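You operate a simulated robot arm through the tools that you are given. There is no shell and no other tool.

You are at the controls of a simulated robot arm. One attempt, no reset.

Task
Put things in order on the top of the low stand. At the end: the silver locking pin stands where the black job card stood; the yellow digital level stands on top of the brown carton (marked "SEALS"); the black job card stands where the silver seal housing stood; the silver seal housing stands where the yellow digital level stood; whatever was shut is shut again. Leave all else as you found it, and nothing knocked over.

Only the result counts: the job must be done as asked and must still hold three seconds after the hand-in. Knocking over, shifting, dropping, spilling or breaking anything else fails it. A push-on lid holds only when it is set on centred and level and pressed home; a screw cap is set on level and turned clockwise until tight.

Robot
A 7-joint arm with a two-finger parallel gripper, fixed in place. Base frame: the origin is at the foot of the arm, x ahead of it, y to its left, z up; the work surface is at about z = 0.45. Units: m, rad, N and s.
With the tool pointing down near the work surface it reaches from about 0.1 to 0.58 m from the base axis. Its first joint turns from -1.152 to 1.152 rad. Payload 1.57 kg.
Tool frame: the origin (TCP) lies between the finger pads and is the grasp point; the fingertips stand 0.03 m ahead of it; z points along the fingers, y is the line along which they close. The gripper opens to 0.08 m. The fingers are 0.017 m wide and 0.012 m thick; the gripper's body (0.04 by 0.082 m) begins 0.08 m behind the TCP.
Orientation is that of the tool frame in the base frame, as a unit quaternion [w, x, y, z]. With the fingers straight down and closing along the base's y, the tool's x points along the base's -x, its y along +y and its z along -z.

Tools
- The arm moves only by the tool send_rows. Its argument "increments" is a list of rows, each a list of 3 entries, a list of its own where there are three numbers: the gripper command, from -1 (shut) to 1 (fully open), values between in proportion, then the shift along the base's x, y, z in m, then the turn, a rotation vector about the base's x, y, z in rad. In form: [[claw, [tx, ty, tz], [rx, ry, rz]], ...]. A call has 1 to 20 rows; each row shifts and turns the commanded pose from where the row before left it. A row lasts 0.2 s, in which the tool goes at most 0.05 m and 0.15 rad; a call with a longer step from one row to the next is refused whole, and so is a gripper value outside its range. A pose out of reach is approached as far as the arm can. The call stops where the force on the tool passes 40 N (or 10 N more than at its start, if that is more) or the arm is blocked; 0.2 s more then pass. The fingers move at their own pace (about 0.072 m/s each) and stop on an object; they squeeze with about 24 N. The grip force told is the motor's: it shows also when the fingers shut on nothing. Time passes only in rows, and 0.2 s behind the last, so rows that do not move let the fingers close. It gives the time, the measured TCP pose, the force on the tool (base axes), the opening and the grip force at its end, in the units of the frame above (readings bear some noise), with the torque about the TCP (base axes, N m) and any sound that the robot's microphone picked up.
- Cameras (640 x 400 px; columns grow to the right, rows downward): "scene" is fixed at [0.0334, 0.4291, 1.4036]; the picture's right is [-0.90, -0.44, 0.00], its down [-0.33, 0.67, -0.66] and it looks along [0.29, -0.60, -0.75] (base axes); focal length 327 px, centre (320, 200). "wrist" rides on the gripper at [0.072, -0.007, -0.122] in the tool frame; the picture's right is [0.09, 1.00, 0.00], its down [-0.84, 0.08, -0.54] and it looks along [-0.54, 0.05, 0.84] (tool axes); focal length 238 px, centre (320, 200). There is no depth. A picture from a camera that has moved, and an enlarged one, comes with that camera's place and axes in the base frame and with its lens.
- snapshot(camera): a new picture of that camera. The clock stands still meanwhile.
- zoom(camera, box): a new picture of the part [left, top, right, bottom] of that camera's present view, enlarged. The clock stands still meanwhile.
- sign_off(): hands the job in; it is judged then, once.

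Nothing tells you positions but the pictures and the camera data. Unless the task says otherwise, let go and move clear before handing in.

The tools are called after "Request:" as a command line: name --argument value ..., lists and objects as JSON in quotes. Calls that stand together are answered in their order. send_rows: Moves the arm, as the interface text tells. Its arguments: {"type":"object","properties":{"increments":{"type":"array","items":{"type":"array"}}},"required":["increments"]} The other tools are called the same way: snapshot (camera) takes a picture; zoom (camera, box) takes an enlarged picture of a part of a camera's view; sign_off () hands the job in.

At the start:

```text
t: 0.0
eef_pos: [0.4396, -0.1713, 0.7715]
orientation: [0.001, 0.0, 1.0, 0.0]
contact_force: [-0.6, 0.9, -0.3]
moment: [-0.01, 0.01, 0.02]
finger_gap: 0.08
finger_force: 0.1
```

scene: 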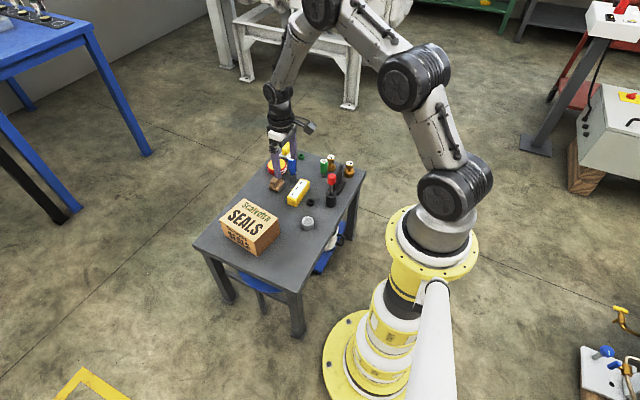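
wrist: 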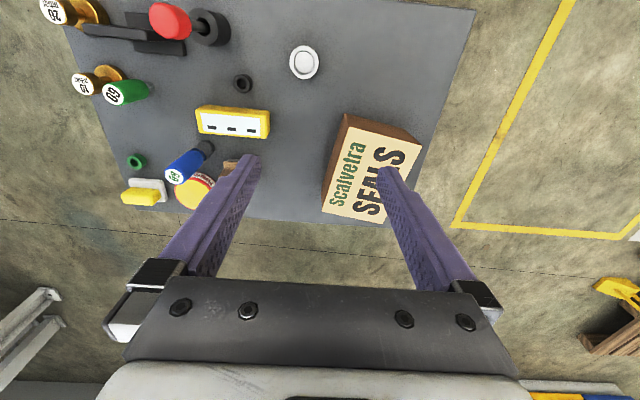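

I see a low stand with a carton marked SEALS, a yellow level, a silver round housing and many small items near the far end. I'll take enlarged pictures to identify everything before moving.

Request:
zoom --camera "scene" --box '[190, 120, 380, 270]'

Request:
zoom --camera "wrist" --box '[40, 0, 280, 220]'

Request:
zoom --camera "wrist" --box '[240, 0, 480, 220]'

Request:
zoom --camera "scene" --box '[255, 130, 365, 220]'

```text
2.67 times, centred on (285, 195) of scene
camera zoom: at [0.0334, 0.4291, 1.4036], right [-0.9, -0.44, 0.0], down [-0.33, 0.67, -0.66], along [0.29, -0.6, -0.75], focal length 872 px, centre (413, 213)
```

zoom: 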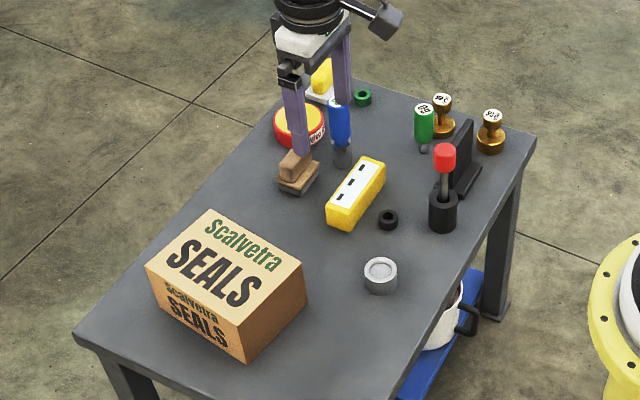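

```text
1.82 times, centred on (160, 110) of wrist
camera zoom: at [0.3668, -0.1788, 0.8934], right [-0.09, 1.0, 0.0], down [0.84, 0.08, 0.54], along [0.54, 0.05, -0.84], focal length 433 px, centre (611, 364)
```

zoom: 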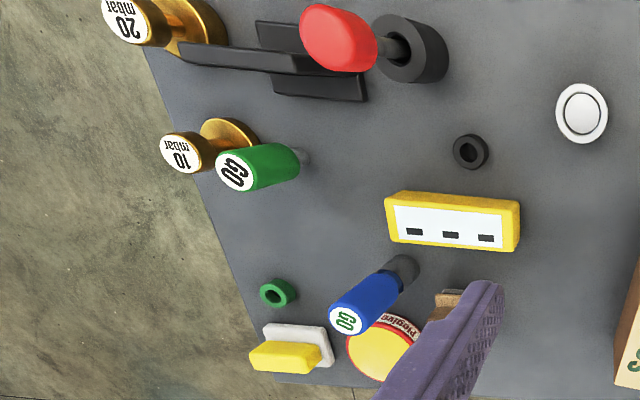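

```text
1.82 times, centred on (360, 110) of wrist
camera zoom: at [0.3668, -0.1788, 0.8934], right [-0.09, 1.0, 0.0], down [0.84, 0.08, 0.54], along [0.54, 0.05, -0.84], focal length 433 px, centre (247, 364)
```

zoom: 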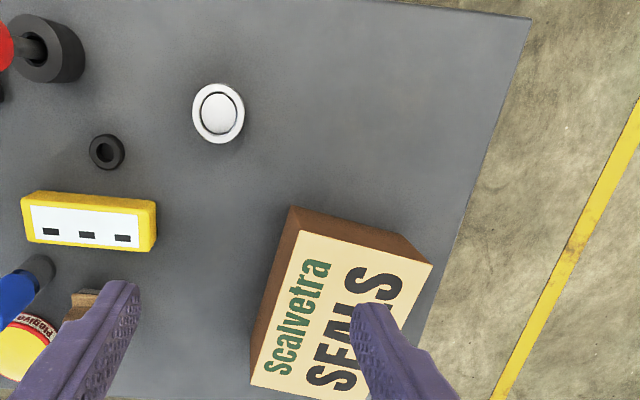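

```text
4.44 times, centred on (310, 175) of scene
camera zoom: at [0.0334, 0.4291, 1.4036], right [-0.9, -0.44, 0.0], down [-0.33, 0.67, -0.66], along [0.29, -0.6, -0.75], focal length 1453 px, centre (364, 311)
```

zoom: 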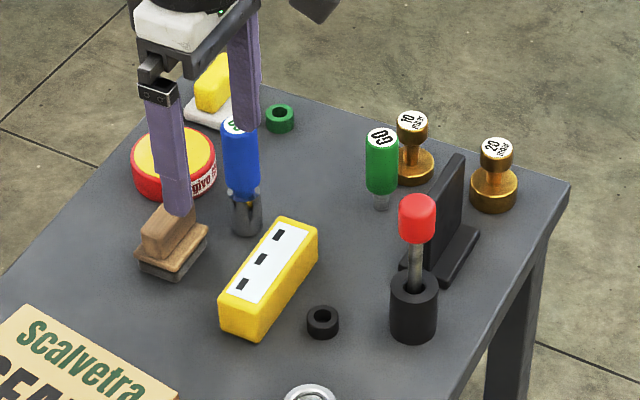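

I can see the level (yellow, about x 0.49, y −0.32), the silver housing (about 0.39, −0.20), the black card in its foot (about 0.38, −0.45) and the carton. The silver locking pin isn't obvious yet, so I'll move the wrist camera toward the crowded end at a safe height to look closer.

Request:
send_rows --increments '[[1, [-0.03, -0.03, 0], [0, 0, 0]], [1, [-0.03, -0.03, 0], [0, 0, 0]], [1, [-0.03, -0.03, 0], [0, 0, 0]], [1, [-0.02, -0.03, 0], [0, 0, 0]], [1, [0, -0.03, 0], [0, 0, 0]], [1, [0, 0, 0], [0, 0, 0]]]'

Request:
snapshot --camera "wrist"

Request:
zoom --camera "scene" --box '[255, 130, 365, 220]'

```text
t: 1.4
eef_pos: [0.3266, -0.3206, 0.7742]
orientation: [0.001, 0.001, 1.0, 0.0]
contact_force: [0.0, -0.5, 0.5]
moment: [0.01, 0.04, -0.01]
finger_gap: 0.08
finger_force: 0.0
```

```text
taken
camera wrist: at [0.2559, -0.3279, 0.8951], right [-0.09, 1.0, 0.0], down [0.84, 0.08, 0.54], along [0.54, 0.05, -0.84], focal length 238 px, centre (320, 200)
```

wrist: 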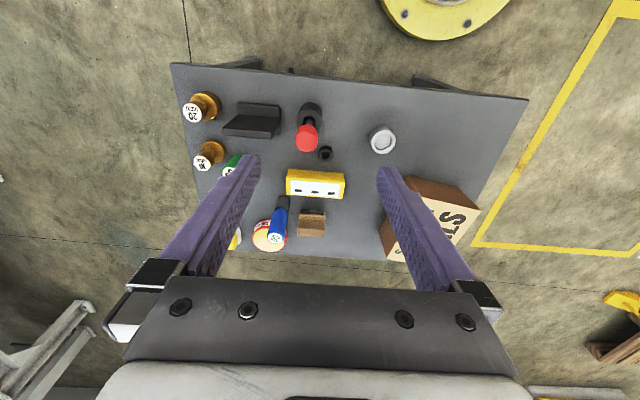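

```text
4.44 times, centred on (310, 175) of scene
camera zoom: at [0.0334, 0.4291, 1.4036], right [-0.9, -0.44, 0.0], down [-0.33, 0.67, -0.66], along [0.29, -0.6, -0.75], focal length 1453 px, centre (364, 311)
```

zoom: 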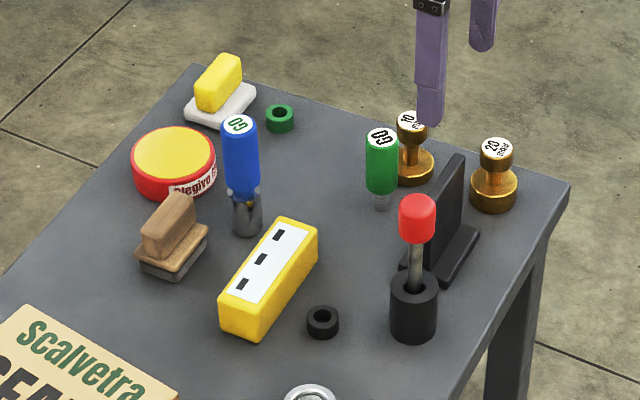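

The layout is clearer, but the pin still needs identifying. I'll zoom into the individual objects.

Request:
zoom --camera "scene" --box '[318, 160, 358, 210]'

Request:
zoom --camera "scene" --box '[275, 140, 325, 190]'

Request:
zoom --camera "wrist" --box '[240, 80, 420, 190]'

Request:
zoom --camera "wrist" --box '[240, 160, 400, 260]'

Request:
zoom --camera "scene" --box '[290, 205, 360, 285]'

```text
8.00 times, centred on (338, 185) of scene
camera zoom: at [0.0334, 0.4291, 1.4036], right [-0.9, -0.44, 0.0], down [-0.33, 0.67, -0.66], along [0.29, -0.6, -0.75], focal length 2615 px, centre (176, 320)
```

zoom: 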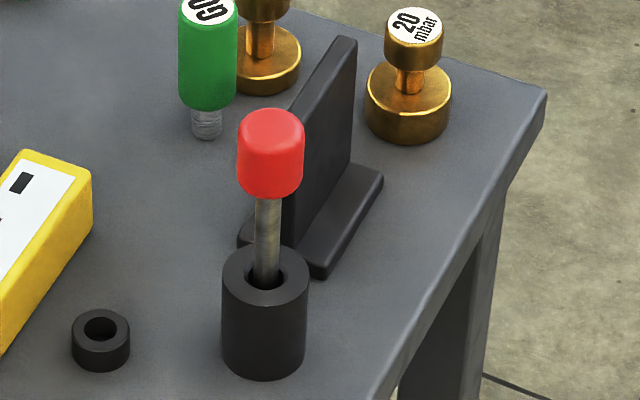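

```text
8.00 times, centred on (300, 165) of scene
camera zoom: at [0.0334, 0.4291, 1.4036], right [-0.9, -0.44, 0.0], down [-0.33, 0.67, -0.66], along [0.29, -0.6, -0.75], focal length 2615 px, centre (480, 480)
```

zoom: 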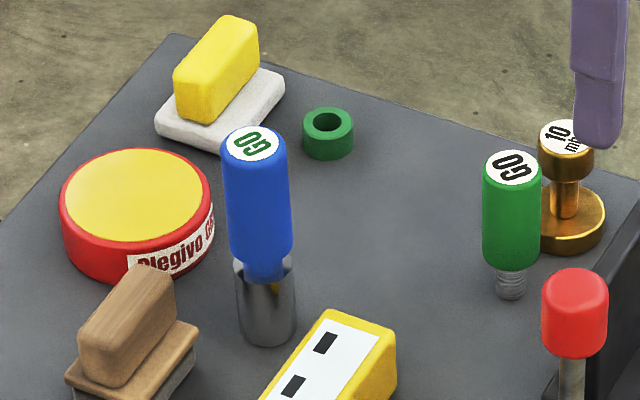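

```text
3.56 times, centred on (330, 135) of wrist
camera zoom: at [0.2559, -0.3279, 0.8951], right [-0.09, 1.0, 0.0], down [0.84, 0.08, 0.54], along [0.54, 0.05, -0.84], focal length 848 px, centre (284, 431)
```

zoom: 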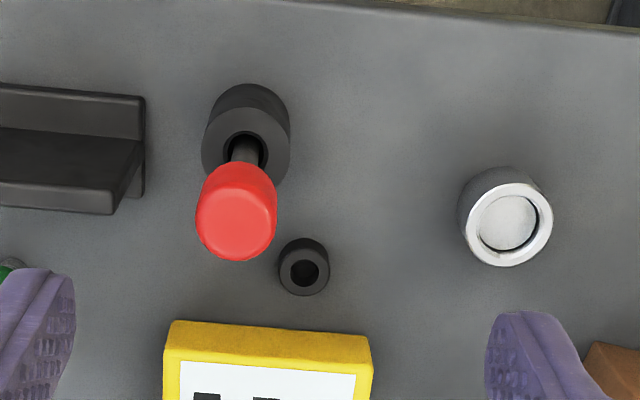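

```text
4.00 times, centred on (320, 210) of wrist
camera zoom: at [0.2559, -0.3279, 0.8951], right [-0.09, 1.0, 0.0], down [0.84, 0.08, 0.54], along [0.54, 0.05, -0.84], focal length 953 px, centre (320, 160)
```

zoom: 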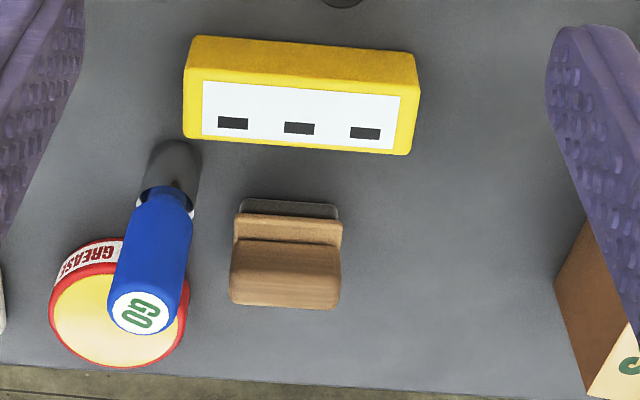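

```text
5.00 times, centred on (325, 245) of scene
camera zoom: at [0.0334, 0.4291, 1.4036], right [-0.9, -0.44, 0.0], down [-0.33, 0.67, -0.66], along [0.29, -0.6, -0.75], focal length 1634 px, centre (295, -25)
```

zoom: 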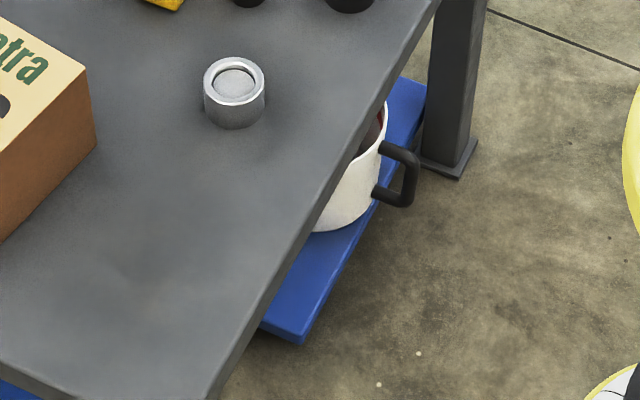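

The red-knobbed pin with a metal shaft stands in a black bush, the blue and green GO gauges stand nearby, and there's a grease tin. I'm not certain which is the "silver locking pin", so I'll go closer to look into the housing and the bush from above.

Request:
send_rows --increments '[[1, [-0.02, 0.03, -0.03], [0, 0, 0]], [1, [-0.02, 0.03, -0.03], [0, 0, 0]], [1, [0, 0.03, -0.03], [0, 0, 0]], [1, [0, 0.03, -0.03], [0, 0, 0]], [1, [0, 0, 0], [0, 0, 0]]]'

Request:
snapshot --camera "wrist"

Request:
zoom --camera "scene" --box '[225, 190, 345, 270]'

```text
t: 2.6
eef_pos: [0.2914, -0.2028, 0.652]
orientation: [0.0, -0.001, 1.0, 0.0]
contact_force: [-0.7, -1.1, -0.5]
moment: [-0.03, -0.05, -0.01]
finger_gap: 0.08
finger_force: 0.1
```

```text
taken
camera wrist: at [0.2182, -0.2095, 0.773], right [-0.09, 1.0, 0.0], down [0.84, 0.08, 0.54], along [0.54, 0.05, -0.84], focal length 238 px, centre (320, 200)
```

wrist: 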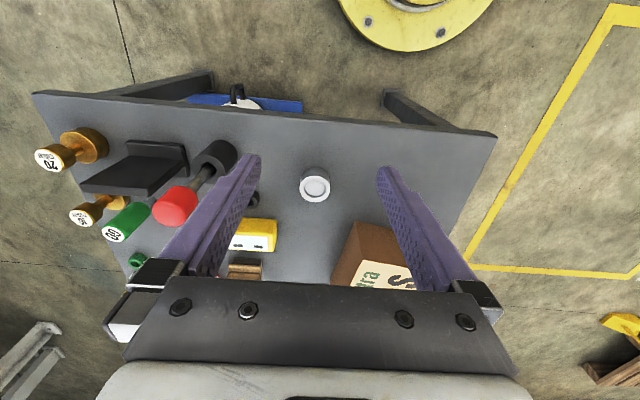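

```text
5.00 times, centred on (285, 230) of scene
camera zoom: at [0.0334, 0.4291, 1.4036], right [-0.9, -0.44, 0.0], down [-0.33, 0.67, -0.66], along [0.29, -0.6, -0.75], focal length 1634 px, centre (495, 50)
```

zoom: 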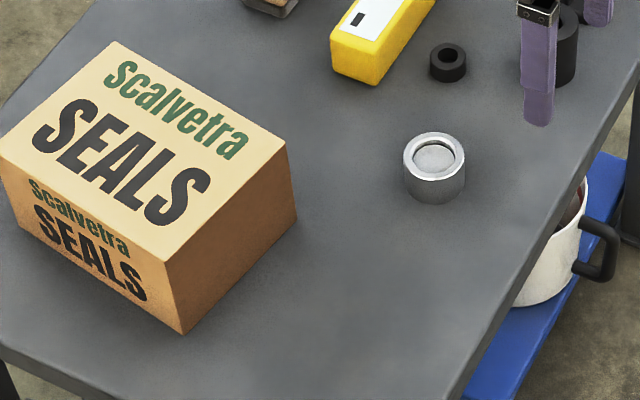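

Request:
zoom --camera "wrist" --box '[280, 160, 350, 210]'

Request:
zoom --camera "wrist" --box '[80, 120, 260, 260]'

Request:
zoom --camera "scene" --box '[300, 205, 330, 235]'

```text
8.00 times, centred on (315, 185) of wrist
camera zoom: at [0.2182, -0.2095, 0.773], right [-0.09, 1.0, 0.0], down [0.84, 0.08, 0.54], along [0.54, 0.05, -0.84], focal length 1907 px, centre (360, 320)
```

zoom: 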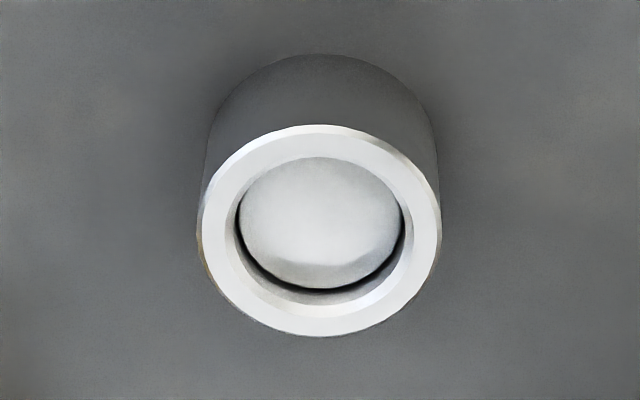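

```text
2.86 times, centred on (170, 190) of wrist
camera zoom: at [0.2182, -0.2095, 0.773], right [-0.09, 1.0, 0.0], down [0.84, 0.08, 0.54], along [0.54, 0.05, -0.84], focal length 681 px, centre (749, 229)
```

zoom: 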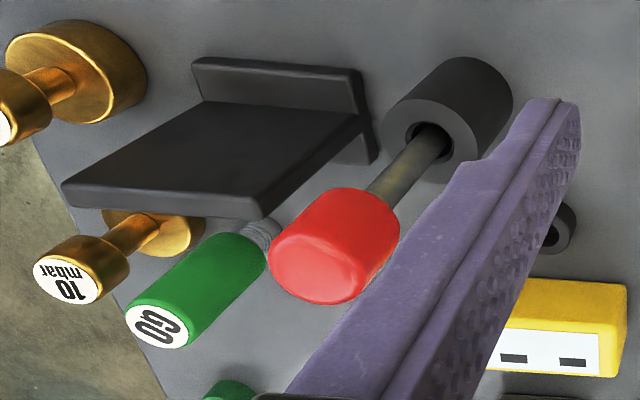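

```text
13.33 times, centred on (315, 220) of scene
camera zoom: at [0.0334, 0.4291, 1.4036], right [-0.9, -0.44, 0.0], down [-0.33, 0.67, -0.66], along [0.29, -0.6, -0.75], focal length 4358 px, centre (387, -67)
```

zoom: 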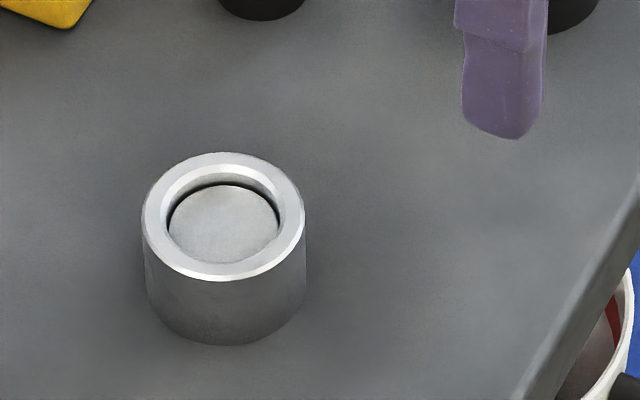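

The housing's bore seems to have a separate light, domed thing inside it, sitting just below the rim. That might be the pin, so I'll tilt the camera to look straight down over the housing and check.

Request:
send_rows --increments '[[1, [0.015, 0, 0.01], [0, 0.143, 0]], [1, [0.02, 0, 0], [0, 0.143, 0]], [1, [0.02, 0, 0], [0, 0.143, 0]], [1, [0.02, 0, -0.01], [0, 0.143, 0]], [1, [0.02, 0, -0.03], [0, 0, 0]], [1, [0, 0, -0.02], [0, 0, 0]], [1, [0, 0, 0], [0, 0, 0]]]'

Request:
snapshot --camera "wrist"

Request:
zoom --camera "wrist" --box '[280, 160, 360, 220]'

```text
t: 4.2
eef_pos: [0.3858, -0.2008, 0.6016]
orientation: [-0.282, 0.0, 0.959, 0.001]
contact_force: [0.6, 0.1, 0.7]
moment: [0.0, -0.01, 0.01]
finger_gap: 0.08
finger_force: 0.1
```

```text
taken
camera wrist: at [0.3913, -0.2077, 0.742], right [-0.08, 1.0, 0.05], down [1.0, 0.08, 0.0], along [0.0, 0.05, -1.0], focal length 238 px, centre (320, 200)
```

wrist: 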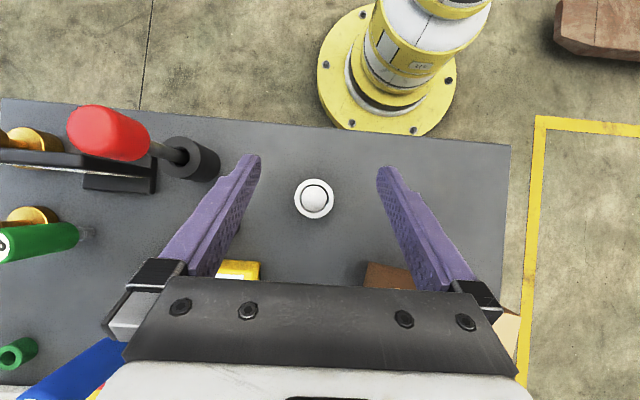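

```text
6.67 times, centred on (320, 190) of wrist
camera zoom: at [0.3913, -0.2077, 0.742], right [-0.08, 1.0, 0.05], down [1.0, 0.08, 0.0], along [0.0, 0.05, -1.0], focal length 1589 px, centre (320, 267)
```

zoom: 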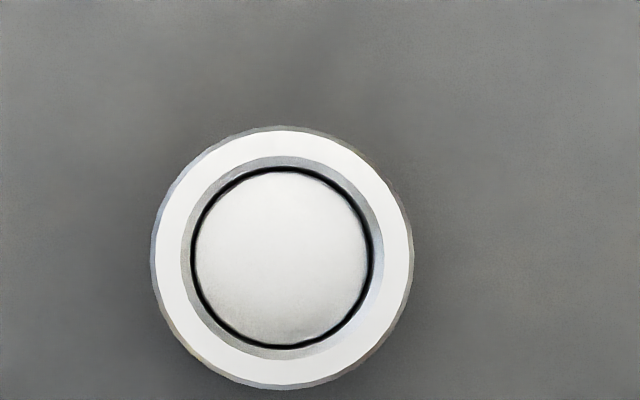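

There's a separate silver plug inside the housing with an even gap around it. I want a close look at the red-knobbed item and a check of what's behind the carton before I decide which one is the pin.

Request:
zoom --camera "scene" --box '[320, 165, 350, 210]'

Request:
zoom --camera "wrist" --box '[0, 80, 240, 260]'

Request:
zoom --camera "scene" --box '[280, 140, 310, 190]'

```text
8.89 times, centred on (335, 188) of scene
camera zoom: at [0.0334, 0.4291, 1.4036], right [-0.9, -0.44, 0.0], down [-0.33, 0.67, -0.66], along [0.29, -0.6, -0.75], focal length 2905 px, centre (187, 311)
```

zoom: 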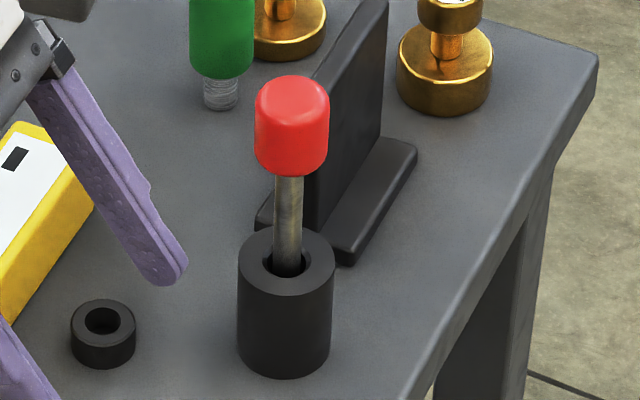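

```text
2.22 times, centred on (120, 170) of wrist
camera zoom: at [0.3913, -0.2077, 0.742], right [-0.08, 1.0, 0.05], down [1.0, 0.08, 0.0], along [0.0, 0.05, -1.0], focal length 530 px, centre (764, 267)
```

zoom: 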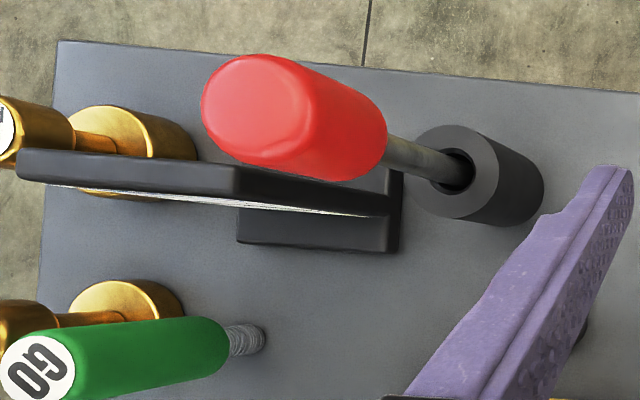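

```text
8.00 times, centred on (295, 165) of scene
camera zoom: at [0.0334, 0.4291, 1.4036], right [-0.9, -0.44, 0.0], down [-0.33, 0.67, -0.66], along [0.29, -0.6, -0.75], focal length 2615 px, centre (520, 480)
```

zoom: 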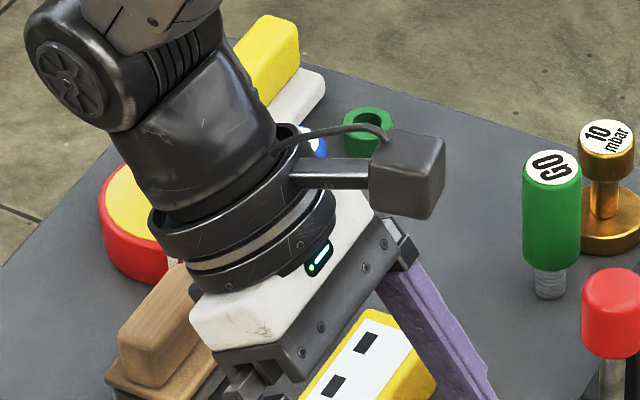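

The red-knobbed rod is about 12 mm thick and stands loosely in a black bush; the card's far face carries print. Next I'll look straight down over the carton and the level to check nothing hides behind them and to measure them.

Request:
send_rows --increments '[[1, [0, 0, 0.04], [0, 0, 0]], [1, [0.02, 0.02, 0.04], [0, 0, 0]], [1, [0.03, 0.03, 0.02], [0, 0, 0]], [1, [0.03, 0.03, 0], [0, 0, 0]], [1, [0.03, 0.02, 0], [0, 0, 0]], [1, [0, 0, 0], [0, 0, 0]]]'

Request:
snapshot --camera "wrist"

```text
t: 5.6
eef_pos: [0.4937, -0.1003, 0.7011]
orientation: [-0.283, 0.0, 0.959, 0.0]
contact_force: [0.4, -0.1, -0.2]
moment: [0.03, 0.01, 0.04]
finger_gap: 0.08
finger_force: 0.1
```

```text
taken
camera wrist: at [0.4996, -0.1083, 0.8423], right [-0.08, 1.0, 0.05], down [1.0, 0.08, 0.0], along [0.0, 0.05, -1.0], focal length 238 px, centre (320, 200)
```

wrist: 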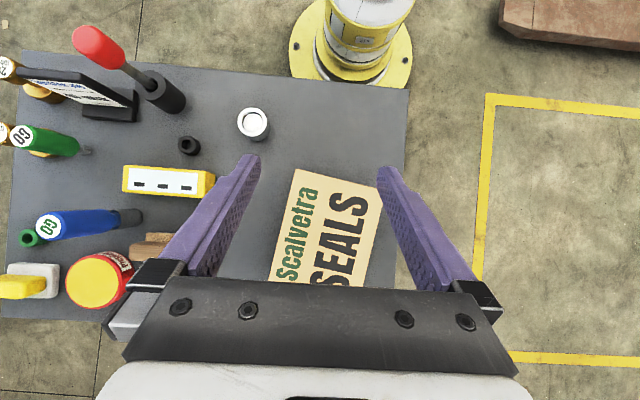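

Good overhead view: nothing extra shows on the table apart from what the hand hides. I'll zoom in on the card, level and red-knobbed pin from here for measurement.

Request:
zoom --camera "wrist" --box '[100, 120, 260, 220]'

Request:
zoom --camera "wrist" --box '[0, 20, 200, 170]'

Request:
zoom --camera "wrist" --box '[250, 150, 410, 290]'

Request:
zoom --camera "wrist" --box '[225, 95, 285, 145]'

```text
4.00 times, centred on (180, 170) of wrist
camera zoom: at [0.4996, -0.1083, 0.8423], right [-0.08, 1.0, 0.05], down [1.0, 0.08, 0.0], along [0.0, 0.05, -1.0], focal length 953 px, centre (880, 320)
```

zoom: 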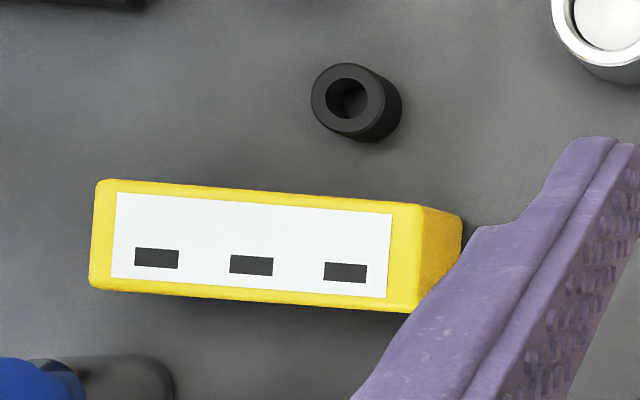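

```text
2.67 times, centred on (100, 95) of wrist
camera zoom: at [0.4996, -0.1083, 0.8423], right [-0.08, 1.0, 0.05], down [1.0, 0.08, 0.0], along [0.0, 0.05, -1.0], focal length 636 px, centre (907, 480)
```

zoom: 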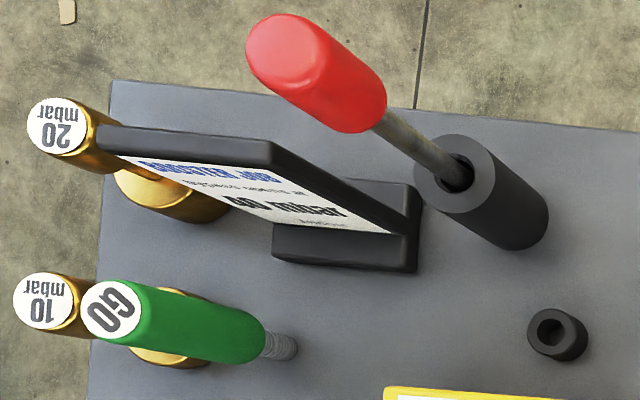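

```text
2.86 times, centred on (330, 220) of wrist
camera zoom: at [0.4996, -0.1083, 0.8423], right [-0.08, 1.0, 0.05], down [1.0, 0.08, 0.0], along [0.0, 0.05, -1.0], focal length 681 px, centre (291, 143)
```

zoom: 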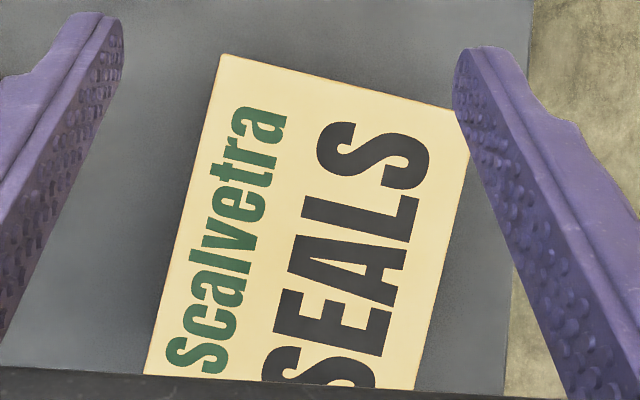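

```text
8.00 times, centred on (255, 120) of wrist
camera zoom: at [0.4996, -0.1083, 0.8423], right [-0.08, 1.0, 0.05], down [1.0, 0.08, 0.0], along [0.0, 0.05, -1.0], focal length 1907 px, centre (840, 840)
```

zoom: 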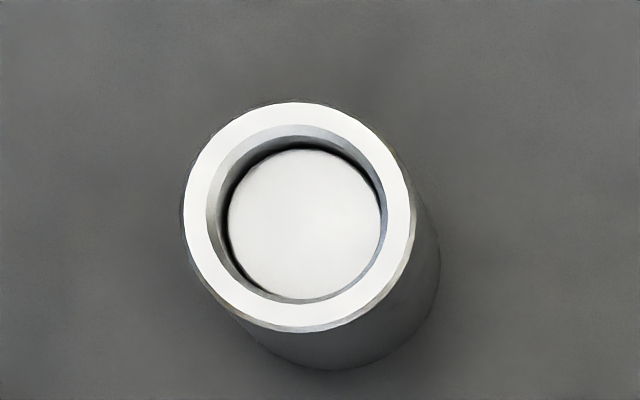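

The card's face carries text, so I'll read it more closely.

Request:
zoom --camera "wrist" --box '[20, 55, 140, 125]'

Request:
zoom --camera "wrist" --box '[40, 65, 130, 110]'

```text
5.33 times, centred on (80, 90) of wrist
camera zoom: at [0.4996, -0.1083, 0.8423], right [-0.08, 1.0, 0.05], down [1.0, 0.08, 0.0], along [0.0, 0.05, -1.0], focal length 1271 px, centre (1600, 787)
```

zoom: 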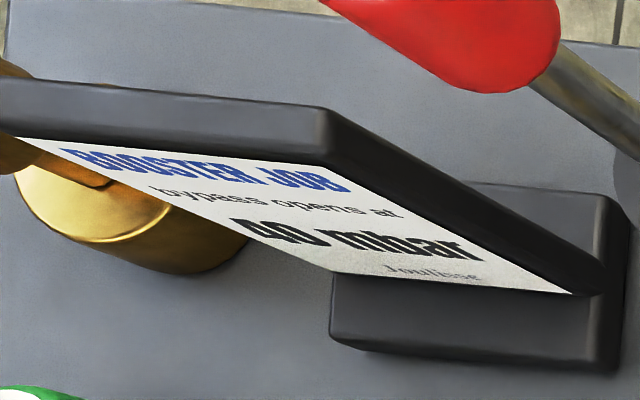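

```text
7.11 times, centred on (85, 88) of wrist
camera zoom: at [0.4996, -0.1083, 0.8423], right [-0.08, 1.0, 0.05], down [1.0, 0.08, 0.0], along [0.0, 0.05, -1.0], focal length 1695 px, centre (1991, 1000)
```

zoom: 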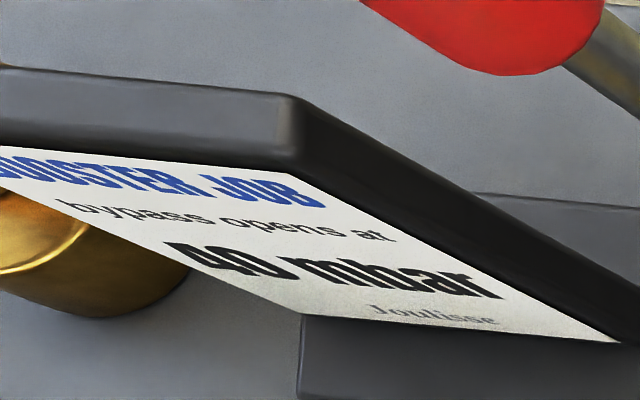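

The level measures about 0.117 × 0.039 × 0.032 m, centred near (0.491, −0.320) and lined up along y. The carton top is about 0.155 × 0.117 m, centred near (0.547, −0.083) at z ≈ 0.533. First I'll straighten the tool and yaw it −90° so I can grip the level across its width.

Request:
send_rows --increments '[[1, [-0.01, -0.03, 0], [0, -0.143, 0]], [1, [-0.01, -0.03, 0], [0, -0.143, 0]], [1, [-0.01, -0.03, 0], [0, -0.143, 0]], [1, [-0.01, -0.03, 0], [0, -0.143, 0]], [1, [0, -0.03, 0], [0, 0, -0.14]], [1, [0, -0.02, 0], [0, 0, -0.14]], [1, [0, 0, 0], [0, 0, -0.14]], [1, [0, 0, 0], [0, 0, -0.14]], [1, [0, 0, 0], [0, 0, -0.14]], [1, [0, 0, 0], [0, 0, -0.14]], [1, [0, 0, 0], [0, 0, -0.14]], [1, [0, 0, 0], [0, 0, -0.14]], [1, [0, 0, 0], [0, 0, -0.14]], [1, [0, 0, 0], [0, 0, -0.14]], [1, [0, 0, 0], [0, 0, -0.1708]]]'

```text
refused: row 15 steps farther than a row can; nothing moved
```

Request:
send_rows --increments '[[1, [-0.01, -0.03, 0], [0, -0.143, 0]], [1, [-0.01, -0.03, 0], [0, -0.143, 0]], [1, [-0.01, -0.03, 0], [0, -0.143, 0]], [1, [-0.01, -0.03, 0], [0, -0.143, 0]], [1, [0, -0.03, 0], [0, 0, -0.1428]], [1, [0, -0.02, 0], [0, 0, -0.1428]], [1, [0, 0, 0], [0, 0, -0.1428]], [1, [0, 0, 0], [0, 0, -0.1428]], [1, [0, 0, 0], [0, 0, -0.1428]], [1, [0, 0, 0], [0, 0, -0.1428]], [1, [0, 0, 0], [0, 0, -0.1428]], [1, [0, 0, 0], [0, 0, -0.1428]], [1, [0, 0, 0], [0, 0, -0.1428]], [1, [0, 0, 0], [0, 0, -0.1428]], [1, [0, 0, 0], [0, 0, -0.1428]]]'

Request:
snapshot --camera "wrist"

Request:
zoom --camera "scene" --box '[210, 190, 300, 260]'

```text
t: 8.8
eef_pos: [0.4544, -0.2713, 0.7022]
orientation: [0.002, 0.708, 0.706, -0.001]
contact_force: [0.4, -0.4, 0.8]
moment: [0.0, 0.0, 0.03]
finger_gap: 0.0799
finger_force: 0.1
```

```text
taken
camera wrist: at [0.4472, -0.2006, 0.8231], right [1.0, 0.09, 0.0], down [0.08, -0.84, 0.54], along [0.05, -0.54, -0.84], focal length 238 px, centre (320, 200)
```

wrist: 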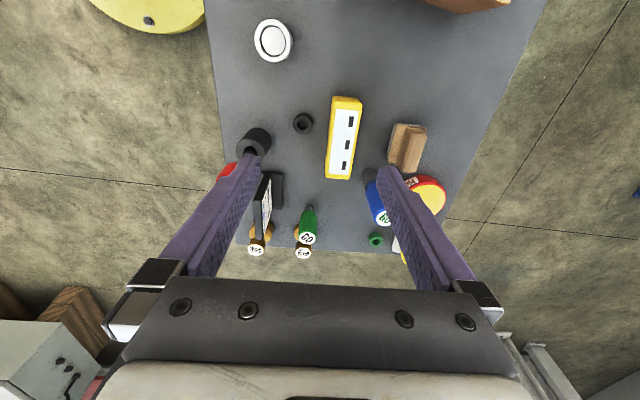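

```text
5.71 times, centred on (255, 225) of scene
camera zoom: at [0.0334, 0.4291, 1.4036], right [-0.9, -0.44, 0.0], down [-0.33, 0.67, -0.66], along [0.29, -0.6, -0.75], focal length 1868 px, centre (691, 57)
```

zoom: 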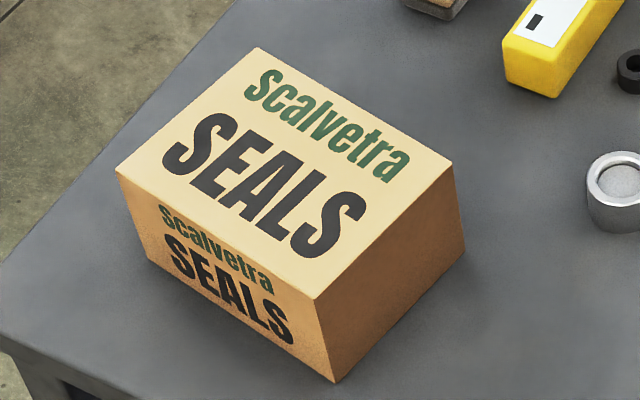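

The yaw is fine, with the camera now on the +y side. I'll zoom to refine the level's position before descending.

Request:
zoom --camera "wrist" --box '[270, 80, 430, 200]'

Request:
zoom --camera "wrist" --box '[200, 100, 360, 270]'

```text
3.33 times, centred on (350, 140) of wrist
camera zoom: at [0.4472, -0.2006, 0.8231], right [1.0, 0.09, 0.0], down [0.08, -0.84, 0.54], along [0.05, -0.54, -0.84], focal length 794 px, centre (220, 400)
```

zoom: 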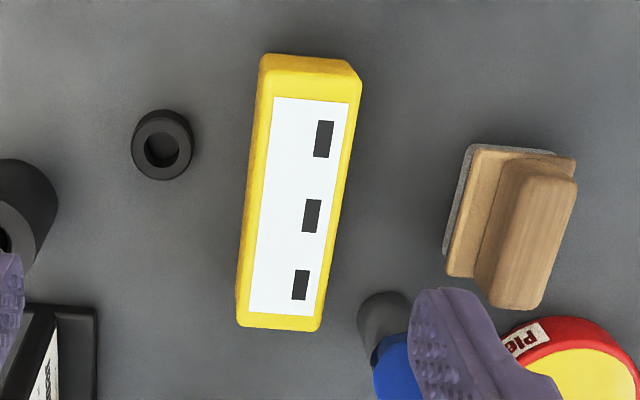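

```text
2.35 times, centred on (280, 185) of wrist
camera zoom: at [0.4472, -0.2006, 0.8231], right [1.0, 0.09, 0.0], down [0.08, -0.84, 0.54], along [0.05, -0.54, -0.84], focal length 561 px, centre (414, 235)
```

zoom: 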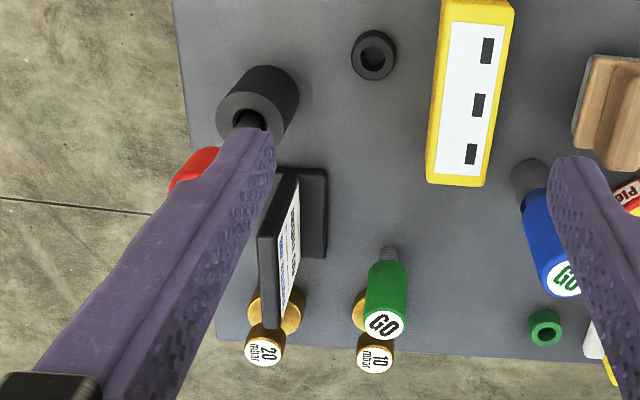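

The level's centre is confirmed at (0.491, −0.320). I'll open the fingers part-way so they clear the black ring and go down above it in two stages.

Request:
send_rows --increments '[[0.45, [0.018, -0.025, 0], [0, 0, 0]], [0.45, [0.0186, -0.0237, 0], [0, 0, 0]], [0.45, [0, 0, -0.035], [0, 0, 0]], [0.45, [0, 0, -0.035], [0, 0, 0]], [0.45, [0, 0, -0.035], [0, 0, 0]], [0.45, [0, 0, 0], [0, 0, 0]], [0.45, [0, 0, 0], [0, 0, 0]]]'

Request:
snapshot --camera "wrist"

Request:
zoom --camera "scene" --box '[255, 110, 365, 230]'

```text
t: 10.4
eef_pos: [0.4914, -0.3219, 0.5945]
orientation: [0.0, 0.707, 0.707, 0.0]
contact_force: [0.4, 0.4, 0.3]
moment: [0.0, -0.01, -0.01]
finger_gap: 0.0581
finger_force: 0.2
```

```text
taken
camera wrist: at [0.4853, -0.2502, 0.7166], right [1.0, 0.09, 0.0], down [0.08, -0.84, 0.54], along [0.05, -0.54, -0.84], focal length 238 px, centre (320, 200)
```

wrist: 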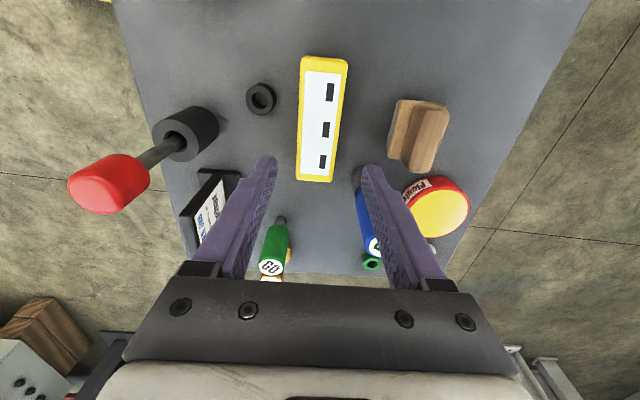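

```text
3.33 times, centred on (310, 170) of scene
camera zoom: at [0.0334, 0.4291, 1.4036], right [-0.9, -0.44, 0.0], down [-0.33, 0.67, -0.66], along [0.29, -0.6, -0.75], focal length 1089 px, centre (353, 300)
```

zoom: 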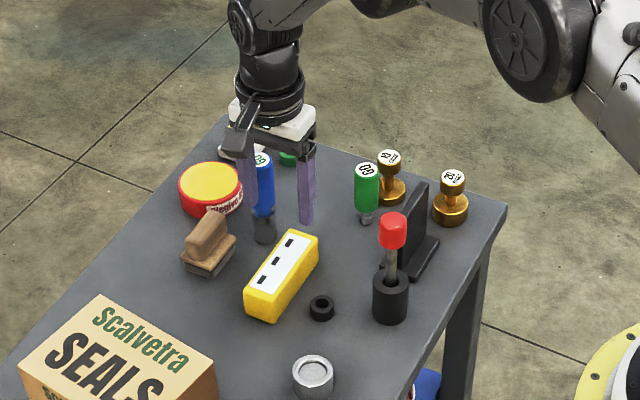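

The fingers straddle the level well, with clearance from the blue gauge and the ring. Now I'll descend to grip height.

Request:
send_rows --increments '[[0.45, [0, 0.001, -0.03], [0, 0, 0]], [0.45, [0, 0, -0.03], [0, 0, 0]], [0.45, [0, 0, -0.025], [0, 0, 0]], [0.45, [0, 0, -0.01], [0, 0, 0]], [0.45, [0, 0, 0], [0, 0, 0]]]'

Request:
snapshot --camera "wrist"

Request:
zoom --camera "scene" --box '[255, 130, 345, 220]'

```text
t: 11.6
eef_pos: [0.4907, -0.319, 0.5026]
orientation: [0.0, 0.707, 0.707, 0.0]
contact_force: [-0.3, -0.2, 0.2]
moment: [0.03, -0.01, -0.02]
finger_gap: 0.0579
finger_force: 0.0
```

```text
taken
camera wrist: at [0.4845, -0.2477, 0.6235], right [1.0, 0.09, 0.0], down [0.08, -0.84, 0.54], along [0.05, -0.54, -0.84], focal length 238 px, centre (320, 200)
```

wrist: 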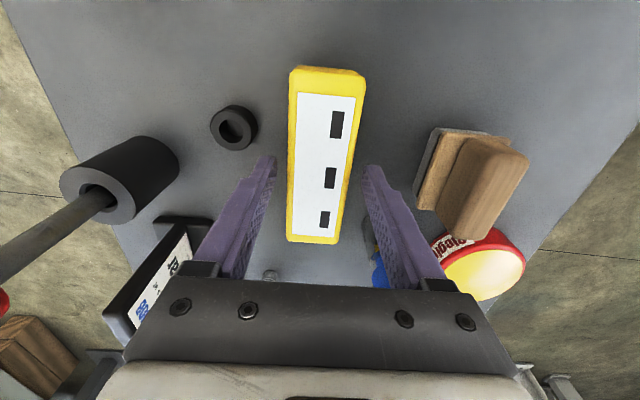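

```text
4.44 times, centred on (300, 175) of scene
camera zoom: at [0.0334, 0.4291, 1.4036], right [-0.9, -0.44, 0.0], down [-0.33, 0.67, -0.66], along [0.29, -0.6, -0.75], focal length 1453 px, centre (409, 311)
```

zoom: 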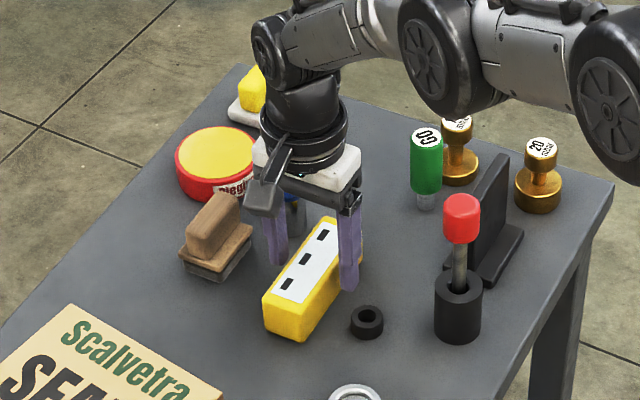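

The fingertips are on both sides of the level with space. I'll go down the last 15 mm and close gently.

Request:
send_rows --increments '[[0.45, [0, 0, -0.008], [0, 0, 0]], [0.45, [0, 0, -0.007], [0, 0, 0]], [0.45, [0, 0, 0], [0, 0, 0]]]'

```text
t: 12.4
eef_pos: [0.4911, -0.3189, 0.4863]
orientation: [0.0, 0.707, 0.708, 0.0]
contact_force: [0.3, 0.3, 0.6]
moment: [0.03, 0.01, -0.01]
finger_gap: 0.0581
finger_force: 0.0
```

Request:
send_rows --increments '[[-1, [0, 0, 0], [0, 0, 0]], [-1, [0, 0, 0], [0, 0, 0]], [-1, [0, 0, 0], [0, 0, 0]]]'

Request:
snapshot --camera "wrist"

```text
t: 13.2
eef_pos: [0.4896, -0.3188, 0.4874]
orientation: [0.0, 0.707, 0.707, 0.0]
contact_force: [-0.9, 0.1, 0.7]
moment: [0.01, 0.01, 0.01]
finger_gap: 0.0397
finger_force: 24.0
```

```text
taken
camera wrist: at [0.4837, -0.248, 0.6088], right [1.0, 0.09, 0.0], down [0.08, -0.84, 0.54], along [0.05, -0.54, -0.84], focal length 238 px, centre (320, 200)
```

wrist: 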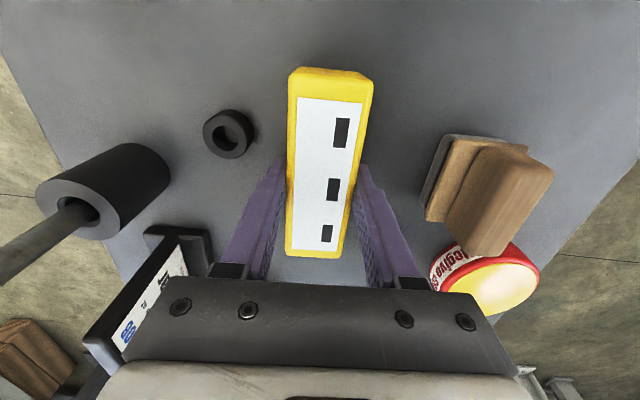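

The level is gripped (40 mm wide). I'll lift it straight up slowly and check the load.

Request:
send_rows --increments '[[-1, [0, 0, 0.01], [0, 0, 0]], [-1, [0, 0, 0.02], [0, 0, 0]], [-1, [0, 0, 0.03], [0, 0, 0]], [-1, [0, 0, 0.04], [0, 0, 0]], [-1, [0, 0, 0.04], [0, 0, 0]], [-1, [0, 0, 0.02], [0, 0, 0]], [-1, [0, 0, 0], [0, 0, 0]]]'

Request:
snapshot --camera "wrist"

```text
t: 14.8
eef_pos: [0.4913, -0.3186, 0.6444]
orientation: [0.0, 0.707, 0.707, 0.0]
contact_force: [0.7, 0.0, -2.3]
moment: [-0.05, 0.0, -0.02]
finger_gap: 0.0398
finger_force: 23.6
```

```text
taken
camera wrist: at [0.4838, -0.2478, 0.7666], right [1.0, 0.09, 0.0], down [0.08, -0.84, 0.54], along [0.05, -0.54, -0.84], focal length 238 px, centre (320, 200)
```

wrist: 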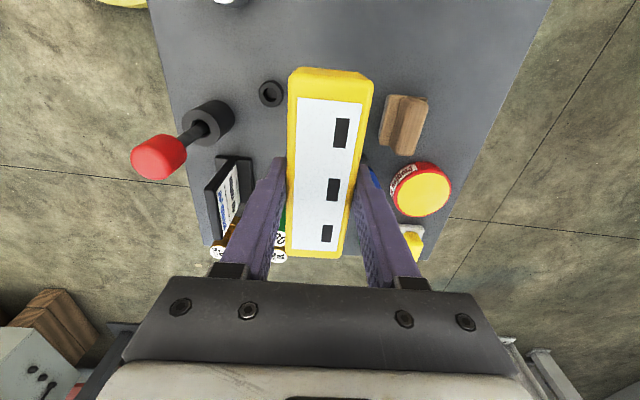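

The level hangs steady (~0.25 kg). I'll raise a little, swing it over the carton and turn it so its length lines up with the carton's long side.

Request:
send_rows --increments '[[-1, [0, 0.02, 0.03], [0, 0, 0]], [-1, [0.004, 0.024, 0], [0, 0, 0]], [-1, [0.005, 0.024, 0], [0, 0, 0.1419]], [-1, [0.006, 0.024, 0], [0, 0, 0.1419]], [-1, [0.006, 0.024, 0], [0, 0, 0.1419]], [-1, [0.006, 0.024, 0], [0, 0, 0.1419]], [-1, [0.006, 0.024, 0], [0, 0, 0.1419]], [-1, [0.006, 0.024, 0], [0, 0, 0.1419]], [-1, [0.007, 0.024, 0], [0, 0, 0.1419]], [-1, [0.008, 0.0236, 0], [0, 0, 0.1419]], [-1, [0, 0, 0], [0, 0, 0.1419]], [-1, [0, 0, 0], [0, 0, 0.1419]], [-1, [0, 0, 0], [0, 0, 0]]]'

Request:
snapshot --camera "wrist"

Request:
zoom --camera "scene" --box '[190, 120, 350, 270]'

```text
t: 17.6
eef_pos: [0.5442, -0.0832, 0.678]
orientation: [0.001, 0.074, 0.997, 0.0]
contact_force: [-0.5, 0.4, -1.9]
moment: [0.03, 0.02, 0.04]
finger_gap: 0.04
finger_force: 24.2
```

```text
taken
camera wrist: at [0.4718, -0.0801, 0.7984], right [0.06, 1.0, 0.0], down [0.84, -0.05, 0.54], along [0.54, -0.03, -0.84], focal length 238 px, centre (320, 200)
```

wrist: 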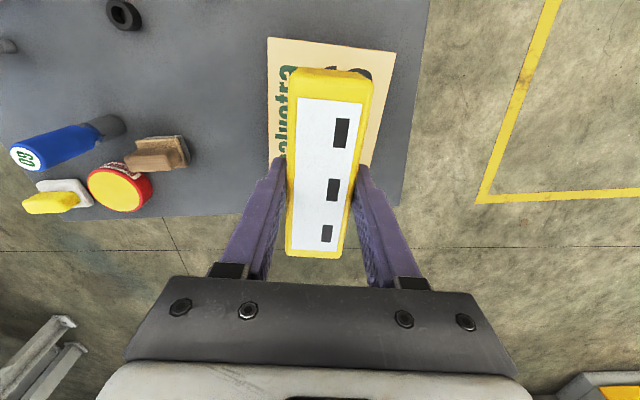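

```text
2.67 times, centred on (270, 195) of scene
camera zoom: at [0.0334, 0.4291, 1.4036], right [-0.9, -0.44, 0.0], down [-0.33, 0.67, -0.66], along [0.29, -0.6, -0.75], focal length 872 px, centre (453, 213)
```

zoom: 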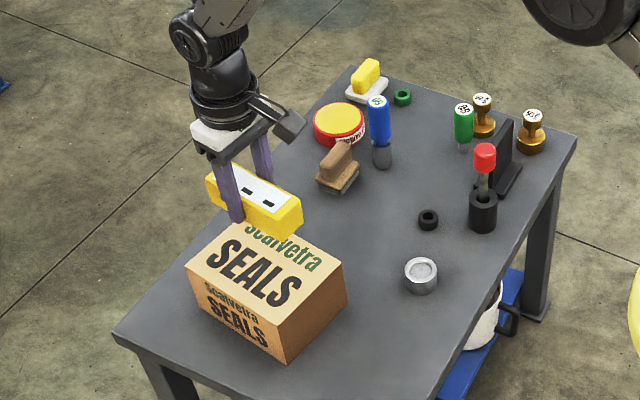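

The level is over the carton and lined up. I'll lower it to just above the top, then inch down until it touches.

Request:
send_rows --increments '[[-1, [0, 0, -0.03], [0, 0, 0]], [-1, [0, 0, -0.03], [0, 0, 0]], [-1, [0, 0, -0.03], [0, 0, 0]], [-1, [0, 0, -0.006], [0, 0, 0]], [-1, [0, 0, 0], [0, 0, 0]], [-1, [0, 0, 0], [0, 0, 0]]]'

Request:
zoom --camera "scene" --box '[205, 170, 305, 260]'

```text
t: 19.0
eef_pos: [0.5441, -0.085, 0.5813]
orientation: [0.0, 0.076, 0.997, 0.0]
contact_force: [-0.1, 0.3, -2.4]
moment: [-0.05, -0.01, 0.03]
finger_gap: 0.0395
finger_force: 23.6
```

```text
4.44 times, centred on (255, 215) of scene
camera zoom: at [0.0334, 0.4291, 1.4036], right [-0.9, -0.44, 0.0], down [-0.33, 0.67, -0.66], along [0.29, -0.6, -0.75], focal length 1453 px, centre (609, 133)
```

zoom: 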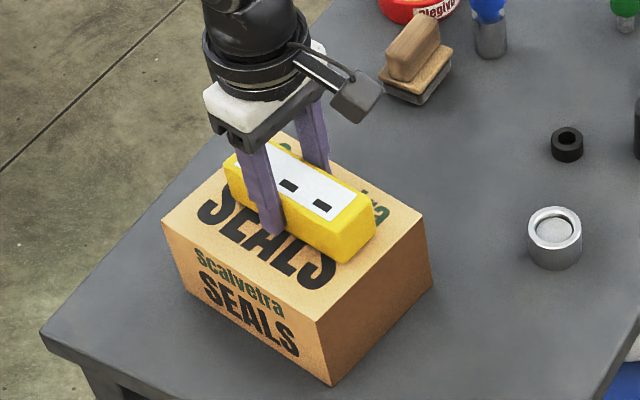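

Request:
send_rows --increments '[[-1, [0, 0, -0.003], [0, 0, 0]], [-1, [0, 0, -0.003], [0, 0, 0]], [-1, [0, 0, 0], [0, 0, 0]]]'

```text
t: 19.8
eef_pos: [0.5454, -0.0829, 0.5772]
orientation: [0.002, 0.076, 0.997, -0.001]
contact_force: [-8.6, -1.3, 21.9]
moment: [-0.01, 0.11, -0.06]
finger_gap: 0.0399
finger_force: 24.1
```

The level has touched the carton top (about 22 N). I'll ease off slightly before opening.

Request:
send_rows --increments '[[-1, [0, 0, 0.002], [0, 0, 0]], [-1, [0, 0, 0], [0, 0, 0]]]'

```text
t: 20.4
eef_pos: [0.546, -0.0833, 0.577]
orientation: [0.001, 0.075, 0.997, 0.0]
contact_force: [3.5, -0.7, 3.6]
moment: [-0.05, -0.4, 0.0]
finger_gap: 0.0399
finger_force: 24.1
```

Request:
send_rows --increments '[[0.1, [0, 0, 0], [0, 0, 0]], [0.3, [0, 0, 0], [0, 0, 0]], [0.5, [0, 0, 0], [0, 0, 0]], [0.5, [0, 0, 0], [0, 0, 0]]]'

Request:
zoom --camera "scene" --box '[205, 170, 305, 260]'

Request:
snapshot --camera "wrist"

```text
t: 21.4
eef_pos: [0.5445, -0.0846, 0.5772]
orientation: [0.0, 0.076, 0.997, 0.0]
contact_force: [-0.5, 0.1, 0.0]
moment: [0.03, -0.01, 0.03]
finger_gap: 0.0602
finger_force: 0.0
```

```text
4.44 times, centred on (255, 215) of scene
camera zoom: at [0.0334, 0.4291, 1.4036], right [-0.9, -0.44, 0.0], down [-0.33, 0.67, -0.66], along [0.29, -0.6, -0.75], focal length 1453 px, centre (609, 133)
```

zoom: 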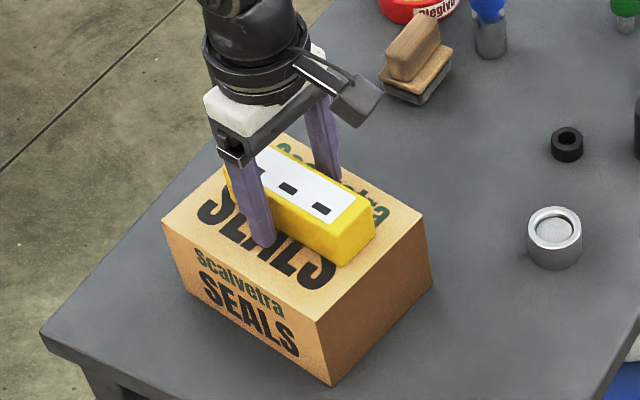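

```text
taken
camera wrist: at [0.4726, -0.0806, 0.6983], right [0.06, 1.0, 0.0], down [0.84, -0.05, 0.54], along [0.54, -0.03, -0.84], focal length 238 px, centre (320, 200)
```

wrist: 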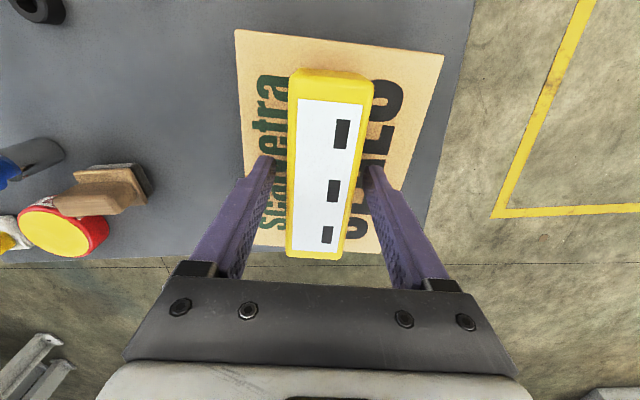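

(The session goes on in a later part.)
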